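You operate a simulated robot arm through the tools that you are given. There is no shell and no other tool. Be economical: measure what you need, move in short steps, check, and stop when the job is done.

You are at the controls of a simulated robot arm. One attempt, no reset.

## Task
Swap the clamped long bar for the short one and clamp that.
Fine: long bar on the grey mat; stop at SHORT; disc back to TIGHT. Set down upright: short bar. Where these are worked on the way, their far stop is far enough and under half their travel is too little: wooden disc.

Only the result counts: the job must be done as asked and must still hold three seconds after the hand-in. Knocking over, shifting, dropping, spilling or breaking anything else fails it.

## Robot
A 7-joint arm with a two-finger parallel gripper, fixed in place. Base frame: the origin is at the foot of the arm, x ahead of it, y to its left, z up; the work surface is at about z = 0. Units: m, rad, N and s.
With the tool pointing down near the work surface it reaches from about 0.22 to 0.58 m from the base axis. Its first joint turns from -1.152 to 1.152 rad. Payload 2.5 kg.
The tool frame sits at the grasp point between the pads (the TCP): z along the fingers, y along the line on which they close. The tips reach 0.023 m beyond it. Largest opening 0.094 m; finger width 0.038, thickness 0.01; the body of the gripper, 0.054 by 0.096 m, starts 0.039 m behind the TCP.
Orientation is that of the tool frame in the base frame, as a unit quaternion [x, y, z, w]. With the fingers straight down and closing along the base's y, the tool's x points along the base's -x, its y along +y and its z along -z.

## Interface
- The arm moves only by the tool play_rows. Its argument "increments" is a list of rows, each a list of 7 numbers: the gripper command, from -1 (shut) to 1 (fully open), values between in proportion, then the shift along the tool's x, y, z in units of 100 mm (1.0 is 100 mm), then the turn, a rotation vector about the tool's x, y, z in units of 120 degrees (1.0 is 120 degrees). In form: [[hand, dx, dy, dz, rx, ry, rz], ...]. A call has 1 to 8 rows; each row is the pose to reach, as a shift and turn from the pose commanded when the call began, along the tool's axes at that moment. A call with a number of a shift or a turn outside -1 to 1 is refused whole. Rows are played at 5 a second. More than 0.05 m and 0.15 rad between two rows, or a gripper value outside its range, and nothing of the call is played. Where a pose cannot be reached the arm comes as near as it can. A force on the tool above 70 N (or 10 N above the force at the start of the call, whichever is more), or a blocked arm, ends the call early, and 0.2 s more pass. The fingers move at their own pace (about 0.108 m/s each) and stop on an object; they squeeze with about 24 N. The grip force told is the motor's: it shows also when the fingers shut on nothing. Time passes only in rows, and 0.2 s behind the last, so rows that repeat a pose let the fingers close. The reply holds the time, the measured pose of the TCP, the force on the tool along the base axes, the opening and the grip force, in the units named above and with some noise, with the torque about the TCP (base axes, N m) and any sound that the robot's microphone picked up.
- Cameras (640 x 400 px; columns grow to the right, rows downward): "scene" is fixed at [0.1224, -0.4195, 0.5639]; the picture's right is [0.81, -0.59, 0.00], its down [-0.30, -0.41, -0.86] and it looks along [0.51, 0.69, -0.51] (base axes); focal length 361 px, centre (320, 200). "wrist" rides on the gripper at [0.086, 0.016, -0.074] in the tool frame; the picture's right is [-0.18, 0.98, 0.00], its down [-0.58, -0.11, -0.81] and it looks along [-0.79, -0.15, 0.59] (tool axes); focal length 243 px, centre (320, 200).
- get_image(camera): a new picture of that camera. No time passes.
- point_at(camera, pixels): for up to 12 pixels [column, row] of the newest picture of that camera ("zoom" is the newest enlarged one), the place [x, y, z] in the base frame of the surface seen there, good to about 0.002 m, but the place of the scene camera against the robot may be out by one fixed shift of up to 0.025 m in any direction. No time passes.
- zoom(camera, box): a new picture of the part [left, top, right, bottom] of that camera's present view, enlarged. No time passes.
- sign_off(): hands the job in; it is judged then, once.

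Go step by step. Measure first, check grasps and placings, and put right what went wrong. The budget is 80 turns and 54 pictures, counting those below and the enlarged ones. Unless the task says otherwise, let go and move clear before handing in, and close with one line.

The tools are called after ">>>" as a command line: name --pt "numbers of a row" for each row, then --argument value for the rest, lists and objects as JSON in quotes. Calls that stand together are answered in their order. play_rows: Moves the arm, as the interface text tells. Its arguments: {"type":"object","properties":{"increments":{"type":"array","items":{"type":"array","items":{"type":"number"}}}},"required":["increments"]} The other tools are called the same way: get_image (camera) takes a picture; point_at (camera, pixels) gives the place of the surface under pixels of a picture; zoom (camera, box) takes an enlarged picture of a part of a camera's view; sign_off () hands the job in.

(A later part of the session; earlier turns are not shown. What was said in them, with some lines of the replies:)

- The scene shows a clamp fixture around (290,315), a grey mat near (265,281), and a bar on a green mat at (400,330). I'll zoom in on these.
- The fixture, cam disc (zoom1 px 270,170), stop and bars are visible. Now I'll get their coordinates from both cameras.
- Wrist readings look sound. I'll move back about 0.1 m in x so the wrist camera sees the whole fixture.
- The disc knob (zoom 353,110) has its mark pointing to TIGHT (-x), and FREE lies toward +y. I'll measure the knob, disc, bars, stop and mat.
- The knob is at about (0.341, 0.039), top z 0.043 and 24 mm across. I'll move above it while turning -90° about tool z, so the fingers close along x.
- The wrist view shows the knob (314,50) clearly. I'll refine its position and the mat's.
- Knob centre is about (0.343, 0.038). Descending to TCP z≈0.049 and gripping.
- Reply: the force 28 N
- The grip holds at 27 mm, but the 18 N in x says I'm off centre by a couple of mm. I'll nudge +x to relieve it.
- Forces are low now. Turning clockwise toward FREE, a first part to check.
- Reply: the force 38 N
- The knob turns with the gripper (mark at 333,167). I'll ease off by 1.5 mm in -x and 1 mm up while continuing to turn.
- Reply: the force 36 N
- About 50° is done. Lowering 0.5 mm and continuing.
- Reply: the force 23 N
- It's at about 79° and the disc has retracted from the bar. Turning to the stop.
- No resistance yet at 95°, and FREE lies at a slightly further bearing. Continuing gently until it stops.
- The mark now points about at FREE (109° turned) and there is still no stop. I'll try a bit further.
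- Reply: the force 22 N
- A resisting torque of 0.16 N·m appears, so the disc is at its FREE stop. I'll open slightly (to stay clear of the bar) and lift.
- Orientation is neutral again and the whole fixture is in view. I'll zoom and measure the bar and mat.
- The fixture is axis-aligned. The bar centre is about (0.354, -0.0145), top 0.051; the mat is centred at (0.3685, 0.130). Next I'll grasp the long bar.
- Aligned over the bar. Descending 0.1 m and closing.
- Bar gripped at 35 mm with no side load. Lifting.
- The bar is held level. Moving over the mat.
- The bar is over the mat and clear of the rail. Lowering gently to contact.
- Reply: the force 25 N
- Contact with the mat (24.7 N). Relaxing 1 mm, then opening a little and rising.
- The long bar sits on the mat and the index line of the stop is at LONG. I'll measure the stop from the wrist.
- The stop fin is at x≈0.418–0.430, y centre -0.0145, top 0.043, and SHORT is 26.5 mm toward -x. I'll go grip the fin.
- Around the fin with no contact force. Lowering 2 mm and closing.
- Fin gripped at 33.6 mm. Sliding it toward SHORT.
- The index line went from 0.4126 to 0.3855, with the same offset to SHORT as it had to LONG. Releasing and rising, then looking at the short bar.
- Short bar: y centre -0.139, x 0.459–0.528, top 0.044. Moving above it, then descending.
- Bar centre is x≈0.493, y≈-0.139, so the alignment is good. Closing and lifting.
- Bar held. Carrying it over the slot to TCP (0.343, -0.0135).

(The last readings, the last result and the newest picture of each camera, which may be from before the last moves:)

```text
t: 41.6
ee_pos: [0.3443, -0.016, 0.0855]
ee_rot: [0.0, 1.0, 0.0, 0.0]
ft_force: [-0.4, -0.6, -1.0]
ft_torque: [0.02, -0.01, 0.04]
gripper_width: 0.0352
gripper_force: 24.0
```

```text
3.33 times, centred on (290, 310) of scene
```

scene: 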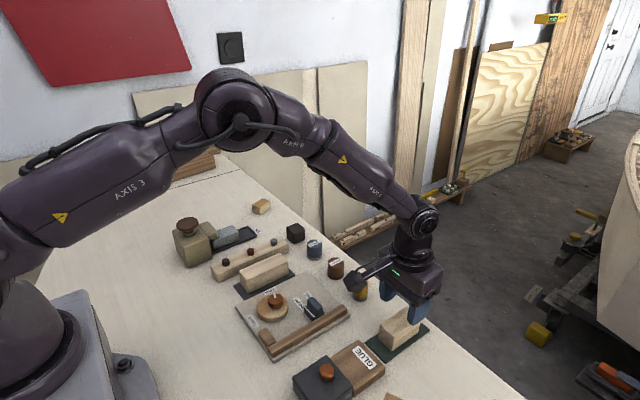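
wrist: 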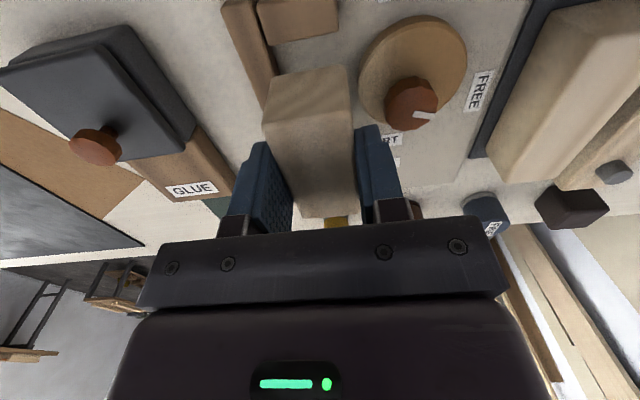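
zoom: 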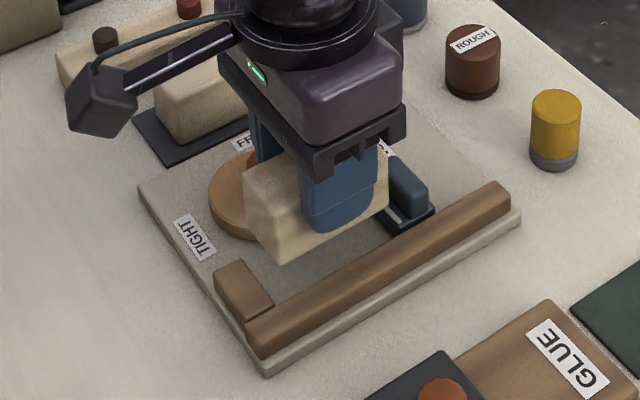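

>>> point_at --camera "wrist" --pixels '[[305, 90], [290, 100], [300, 35], [310, 30], [272, 100], [348, 100], [264, 85], [252, 60]]'

```text
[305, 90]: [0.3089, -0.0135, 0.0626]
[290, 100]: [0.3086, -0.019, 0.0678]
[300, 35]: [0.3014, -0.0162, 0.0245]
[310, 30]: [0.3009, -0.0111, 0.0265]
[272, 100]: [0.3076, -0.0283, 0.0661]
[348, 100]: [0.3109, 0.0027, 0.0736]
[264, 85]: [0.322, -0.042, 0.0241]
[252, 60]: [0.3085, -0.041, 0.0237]
```

The bar clears the end block by about 6 mm and the stop by about 4 mm. Shifting 1.5 mm off the fence and lowering.

>>> play_rows --pt "-1 0 0.015 0.1 0 0 0" --pt "-1 0 0.015 0.2 0 0 0" --pt "-1 0 0.015 0.28 0 0 0" --pt "-1 0 0.015 0.32 0 0 0" --pt "-1 0 0.015 0.34 0 0 0" --pt "-1 0 0.015 0.34 0 0 0"

```text
t: 43.0
ee_pos: [0.3444, -0.0119, 0.0523]
ee_rot: [0.0, 1.0, 0.0, 0.0]
ft_force: [-0.8, -0.3, 0.8]
ft_torque: [0.01, 0.01, 0.02]
gripper_width: 0.0356
gripper_force: 23.6
```

>>> play_rows --pt "-1 0 0 0.01 0 0 0" --pt "-1 0 0 0.02 0 0 0" --pt "-1 0 0 0.028 0 0 0"

```text
t: 43.8
ee_pos: [0.3446, -0.0123, 0.0496]
ee_rot: [0.0, 1.0, 0.0, 0.001]
ft_force: [-2.7, -1.8, 25.6]
ft_torque: [-0.02, 0.06, 0.01]
gripper_width: 0.0354
gripper_force: 24.2
```

Seated on the base (25 N). I'll relax vertically and slide it to the fence.

>>> play_rows --pt "-1 0 0 -0.008 0 0 0" --pt "-1 0 -0.015 -0.008 0 0 0" --pt "-1 0 -0.03 -0.008 0 0 0" --pt "-1 0 -0.03 -0.008 0 0 0"

```text
t: 44.8
ee_pos: [0.3429, -0.0137, 0.0505]
ee_rot: [0.0, 1.0, 0.0, -0.001]
ft_force: [0.1, 2.2, 2.8]
ft_torque: [0.05, -0.14, 0.06]
gripper_width: 0.035
gripper_force: 24.4
```

Near or at the fence. Releasing and rising.

>>> play_rows --pt "-0.02 0 0 0 0 0 0" --pt "-0.02 0 0 0 0 0 0" --pt "-0.02 0 0 -0.3 0 0 0" --pt "-0.02 0.1 0 -0.6 0 0 0" --pt "-0.02 0.3 0.2 -1 0 0 0" --pt "-0.02 0.5 0.4 -1 0 0 0" --pt "-0.02 0.5 0.4 -1 0 0 0"

>>> zoom --camera "wrist" --box '[200, 0, 420, 160]'

```text
t: 46.4
ee_pos: [0.293, 0.0255, 0.1521]
ee_rot: [0.0, 1.0, 0.0, 0.001]
ft_force: [-0.7, 0.8, 0.0]
ft_torque: [0.01, -0.03, -0.01]
gripper_width: 0.046
gripper_force: 0.0
```

```text
2.50 times, centred on (310, 80) of wrist
```

zoom: 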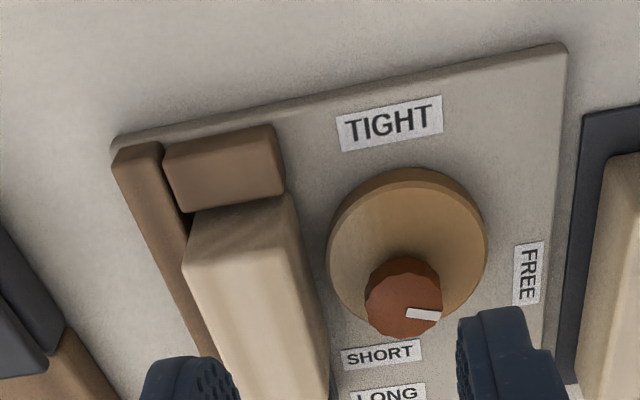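

The bar is upright against the fence. Going back to the knob, turned +28°, opening 36 mm.

>>> play_rows --pt "-0.2 -0.2 0.05 0.1 0 0 0.06" --pt "-0.2 -0.4 0.1 0.2 0 0 0.12" --pt "-0.2 -0.525 0.123 0.3 0 0 0.18" --pt "-0.2 -0.525 0.123 0.5 0 0 0.233" --pt "-0.2 -0.525 0.123 0.6 0 0 0.233" --pt "-0.2 -0.525 0.123 0.6 0 0 0.233"

>>> get_image --camera "wrist"

```text
t: 47.8
ee_pos: [0.3462, 0.0368, 0.0896]
ee_rot: [0.242, 0.97, -0.001, 0.0]
ft_force: [0.0, 0.3, -0.1]
ft_torque: [-0.02, -0.01, 0.02]
gripper_width: 0.0376
gripper_force: 0.0
```

```text
19 pictures are left
```

wrist: 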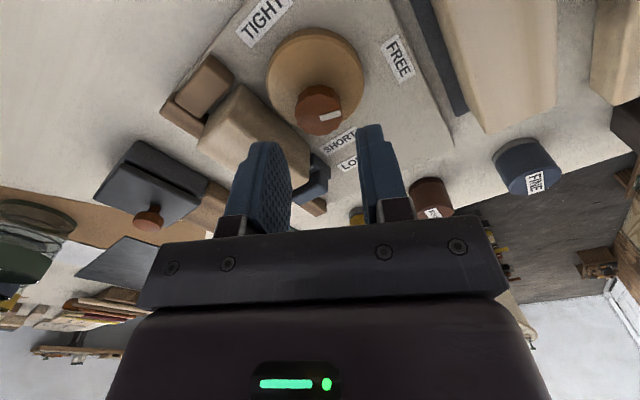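

The knob (320,105) lies between the fingers. Descending and gripping.

>>> play_rows --pt "-0.2 0 0 0.2 0 0 0" --pt "-0.2 0 0 0.33 0 0 0" --pt "-0.2 0 0 0.395 0 0 0" --pt "-0.2 0 0 0.395 0 0 0" --pt "-1 0 0 0.395 0 0 0" --pt "-1 0 0 0.395 0 0 0" --pt "-1 0 0 0.395 0 0 0"

```text
t: 49.4
ee_pos: [0.3456, 0.0388, 0.0507]
ee_rot: [0.241, 0.97, 0.0, 0.0]
ft_force: [-8.3, -3.6, 20.5]
ft_torque: [-0.27, 0.26, 0.02]
gripper_width: 0.0274
gripper_force: 44.9
```

Gripped at 27.4 mm. Turning counter-clockwise toward TIGHT.

>>> play_rows --pt "-1 0 0 -0.005 0 0 -0.06" --pt "-1 0 0 -0.005 0 0 -0.12" --pt "-1 0 0 -0.005 0 0 -0.18" --pt "-1 0 0 -0.005 0 0 -0.24" --pt "-1 0 0 -0.005 0 0 -0.3" --pt "-1 0 0 -0.005 0 0 -0.36" --pt "-1 0 0 -0.005 0 0 -0.36"

>>> get_image --camera "wrist"

```text
t: 51.0
ee_pos: [0.3452, 0.0365, 0.0504]
ee_rot: [-0.134, 0.991, 0.0, 0.0]
ft_force: [-1.4, -2.4, 0.4]
ft_torque: [-0.12, 0.26, -0.01]
gripper_width: 0.0276
gripper_force: 45.3
```

```text
18 pictures are left
```

wrist: 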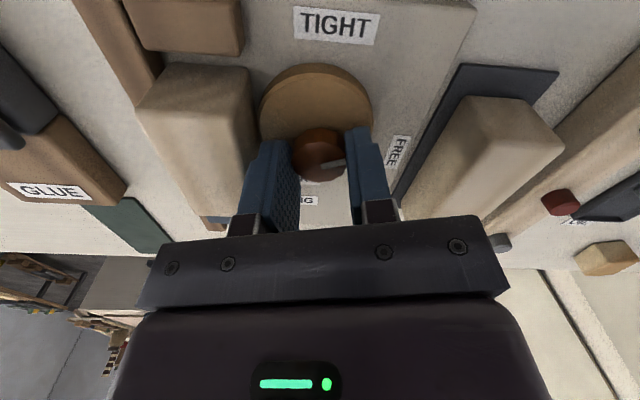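

Turning freely, disc following. Continuing.

>>> play_rows --pt "-1 0 0 0 0 0 -0.06" --pt "-1 0 0 0 0 0 -0.12" --pt "-1 0 0 0 0 0 -0.18" --pt "-1 0 0 0 0 0 -0.24" --pt "-1 0 0 0 0 0 -0.3" --pt "-1 0 0 0 0 0 -0.36" --pt "-1 0 0 0 0 0 -0.42" --pt "-1 0 0 0 0 0 -0.42"

>>> get_image --camera "wrist"

```text
t: 52.8
ee_pos: [0.3455, 0.0389, 0.0515]
ee_rot: [-0.543, 0.84, 0.0, -0.001]
ft_force: [-8.0, 2.4, -2.2]
ft_torque: [0.31, -0.1, 0.0]
gripper_width: 0.0275
gripper_force: 44.7
```

```text
17 pictures are left
```

wrist: 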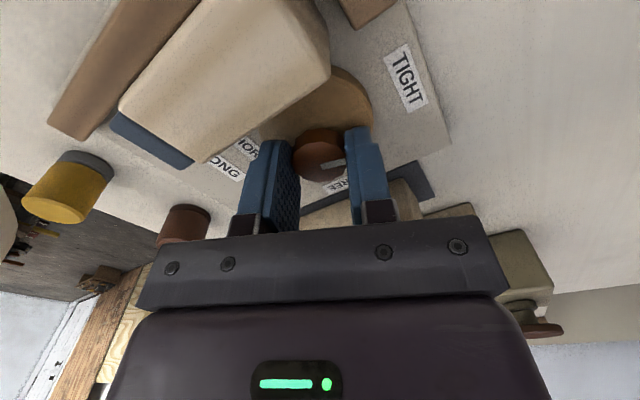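

At about -66°, no resistance yet. Continuing in smaller steps to the clamp stop.

>>> play_rows --pt "-1 0 0 0 0 0 -0.04" --pt "-1 0 0 0 0 0 -0.08" --pt "-1 0 0 0 0 0 -0.12" --pt "-1 0 0 0 0 0 -0.12"

>>> zoom --camera "wrist" --box '[200, 0, 480, 220]'

```text
t: 53.8
ee_pos: [0.3452, 0.0379, 0.0506]
ee_rot: [-0.645, 0.764, 0.0, 0.0]
ft_force: [-14.6, 4.8, 2.7]
ft_torque: [-0.27, 0.35, 0.0]
gripper_width: 0.0275
gripper_force: 45.7
```

```text
1.82 times, centred on (340, 110) of wrist
```

zoom: 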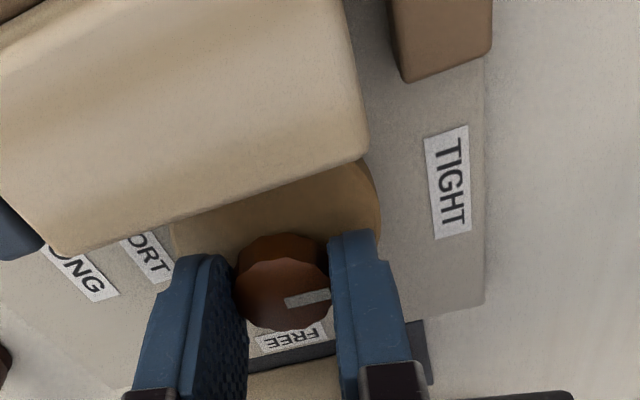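

Now -80°, the disc is close to the bar. Continuing until it resists.

>>> play_rows --pt "-1 0 0 0 0 0 -0.03" --pt "-1 0 0 0 0 0 -0.06" --pt "-1 0 0 0 0 0 -0.09" --pt "-1 0 0 0 0 0 -0.09"

>>> zoom --camera "wrist" --box '[200, 0, 480, 220]'

```text
t: 54.8
ee_pos: [0.3453, 0.0393, 0.0498]
ee_rot: [0.713, -0.701, -0.001, -0.001]
ft_force: [-19.0, 12.0, 6.8]
ft_torque: [0.43, 0.2, -0.39]
gripper_width: 0.0277
gripper_force: 44.9
```

```text
1.82 times, centred on (340, 110) of wrist
```

zoom: 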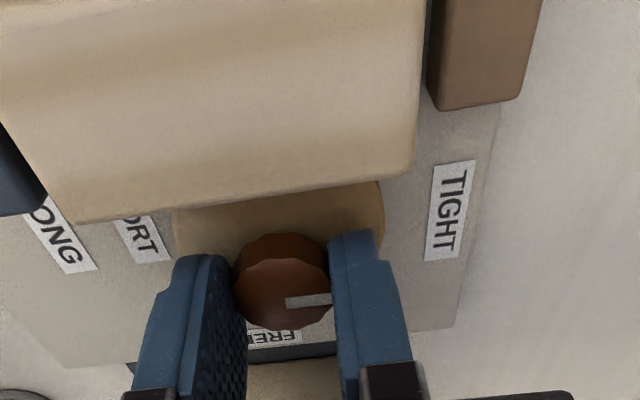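

A resisting torque of -0.39 N·m has appeared. I'll push a few degrees more to be sure it's the end stop.

>>> play_rows --pt "-1 0 0 0 0 0 -0.02" --pt "-1 0 0 0 0 0 -0.05" --pt "-1 0 0 0 0 0 -0.05"

>>> zoom --camera "wrist" --box '[200, 0, 480, 220]'

```text
t: 55.6
ee_pos: [0.3463, 0.0375, 0.0528]
ee_rot: [0.749, -0.663, 0.0, 0.001]
ft_force: [-16.7, 7.3, 1.9]
ft_torque: [0.28, 0.07, -0.29]
gripper_width: 0.0273
gripper_force: 44.7
```

```text
1.82 times, centred on (340, 110) of wrist
```

zoom: 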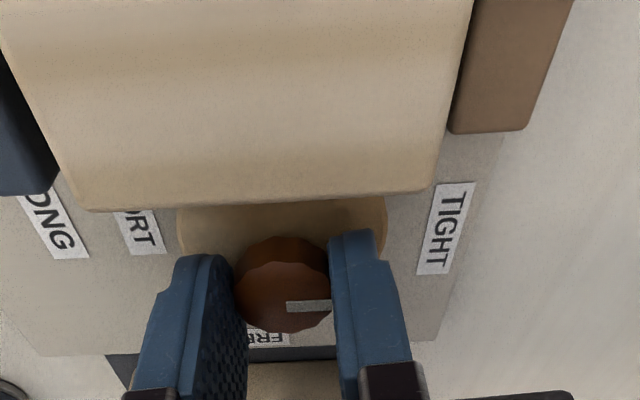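

The gripper moved 6° while the mark shifted relative to it, so the disc is at its stop. Releasing and lifting to inspect.

>>> play_rows --pt "-0.1 0 0 0 0 0 0" --pt "-0.1 0 0 0 0 0 0" --pt "-0.1 0 0 -0.2 0 0 0" --pt "-0.1 0 0 -0.6 0 0 0" --pt "0 0 0 -1 0 0 0.06" --pt "0 0 0 -1 0 0 0.06"

>>> play_rows --pt "0 0 0 -0.3 0 0 0.07" --pt "0 0 0.2 -0.6 0 0 0.14" --pt "0 0 0.4 -1 0 0 0.21" --pt "0 0 0.6 -1 0 0 0.28" --pt "0 0 0.6 -1 0 0 0.35" --pt "0 0 0.6 -1 0 0 0.42" --pt "0 0 0.6 -1 0 0 0.49" --pt "0 0 0.6 -1 0 0 0.56"

>>> get_image --camera "wrist"

>>> zoom --camera "scene" --box '[220, 250, 360, 370]'

```text
t: 57.0
ee_pos: [0.3457, 0.0375, 0.1507]
ee_rot: [-0.704, 0.71, 0.0, 0.0]
ft_force: [-0.1, 0.1, 0.2]
ft_torque: [0.0, -0.02, 0.02]
gripper_width: 0.047
gripper_force: 0.0
```

```text
t: 58.8
ee_pos: [0.2858, 0.038, 0.2514]
ee_rot: [-0.193, 0.981, 0.0, 0.0]
ft_force: [-0.2, 0.1, -0.2]
ft_torque: [-0.01, 0.0, 0.03]
gripper_width: 0.0471
gripper_force: 0.1
```

```text
13 pictures are left
```

wrist: 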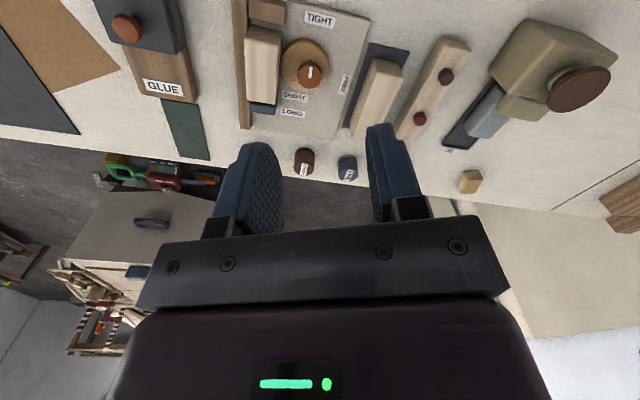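

```text
3.33 times, centred on (290, 310) of scene
```

zoom: 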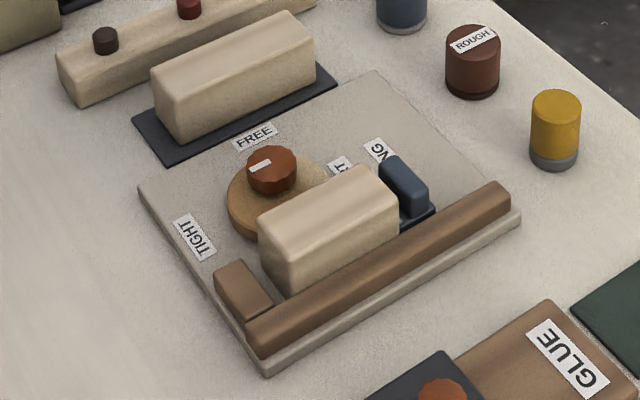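

The disc mark is as it was at the start (TIGHT) and the short bar is against the fence. A last check of stop position and bar placement.

>>> zoom --camera "wrist" --box '[220, 0, 400, 140]'

```text
2.86 times, centred on (310, 70) of wrist
```

zoom: 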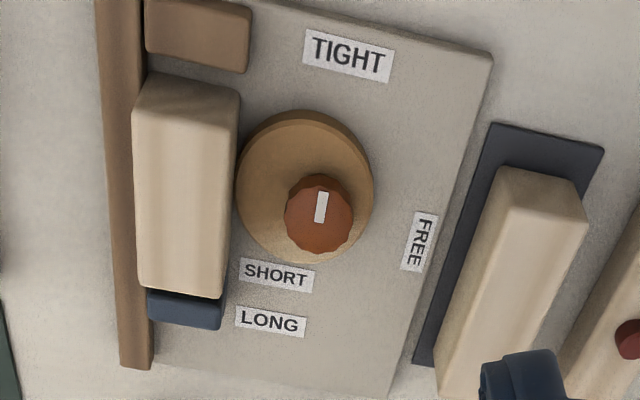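

>>> point_at --camera "zoom" --pixels '[[190, 95], [137, 120], [236, 125], [150, 283], [215, 290], [195, 63], [185, 315], [185, 299], [277, 273], [270, 322], [440, 385], [550, 195]]'

```text
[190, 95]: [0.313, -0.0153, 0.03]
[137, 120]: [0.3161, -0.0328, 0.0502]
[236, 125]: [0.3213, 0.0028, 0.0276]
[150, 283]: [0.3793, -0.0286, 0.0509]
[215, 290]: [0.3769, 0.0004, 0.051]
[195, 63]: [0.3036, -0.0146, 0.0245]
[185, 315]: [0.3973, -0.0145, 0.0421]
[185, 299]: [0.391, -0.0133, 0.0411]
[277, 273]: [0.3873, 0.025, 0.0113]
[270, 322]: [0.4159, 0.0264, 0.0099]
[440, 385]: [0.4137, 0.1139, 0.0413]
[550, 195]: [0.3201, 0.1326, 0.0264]
```

Short bar is upright at x≈0.312–0.381, between end block and stop and tight against the fence. The stop is at SHORT, the disc at TIGHT, the long bar on the grey mat, and the hand is clear, so I'm handing in.

>>> sign_off

```text
The job is handed in.
```

The long bar is on the grey mat, the stop is at SHORT, and the short bar is upright and clamped with the disc back at TIGHT; the job is handed in.
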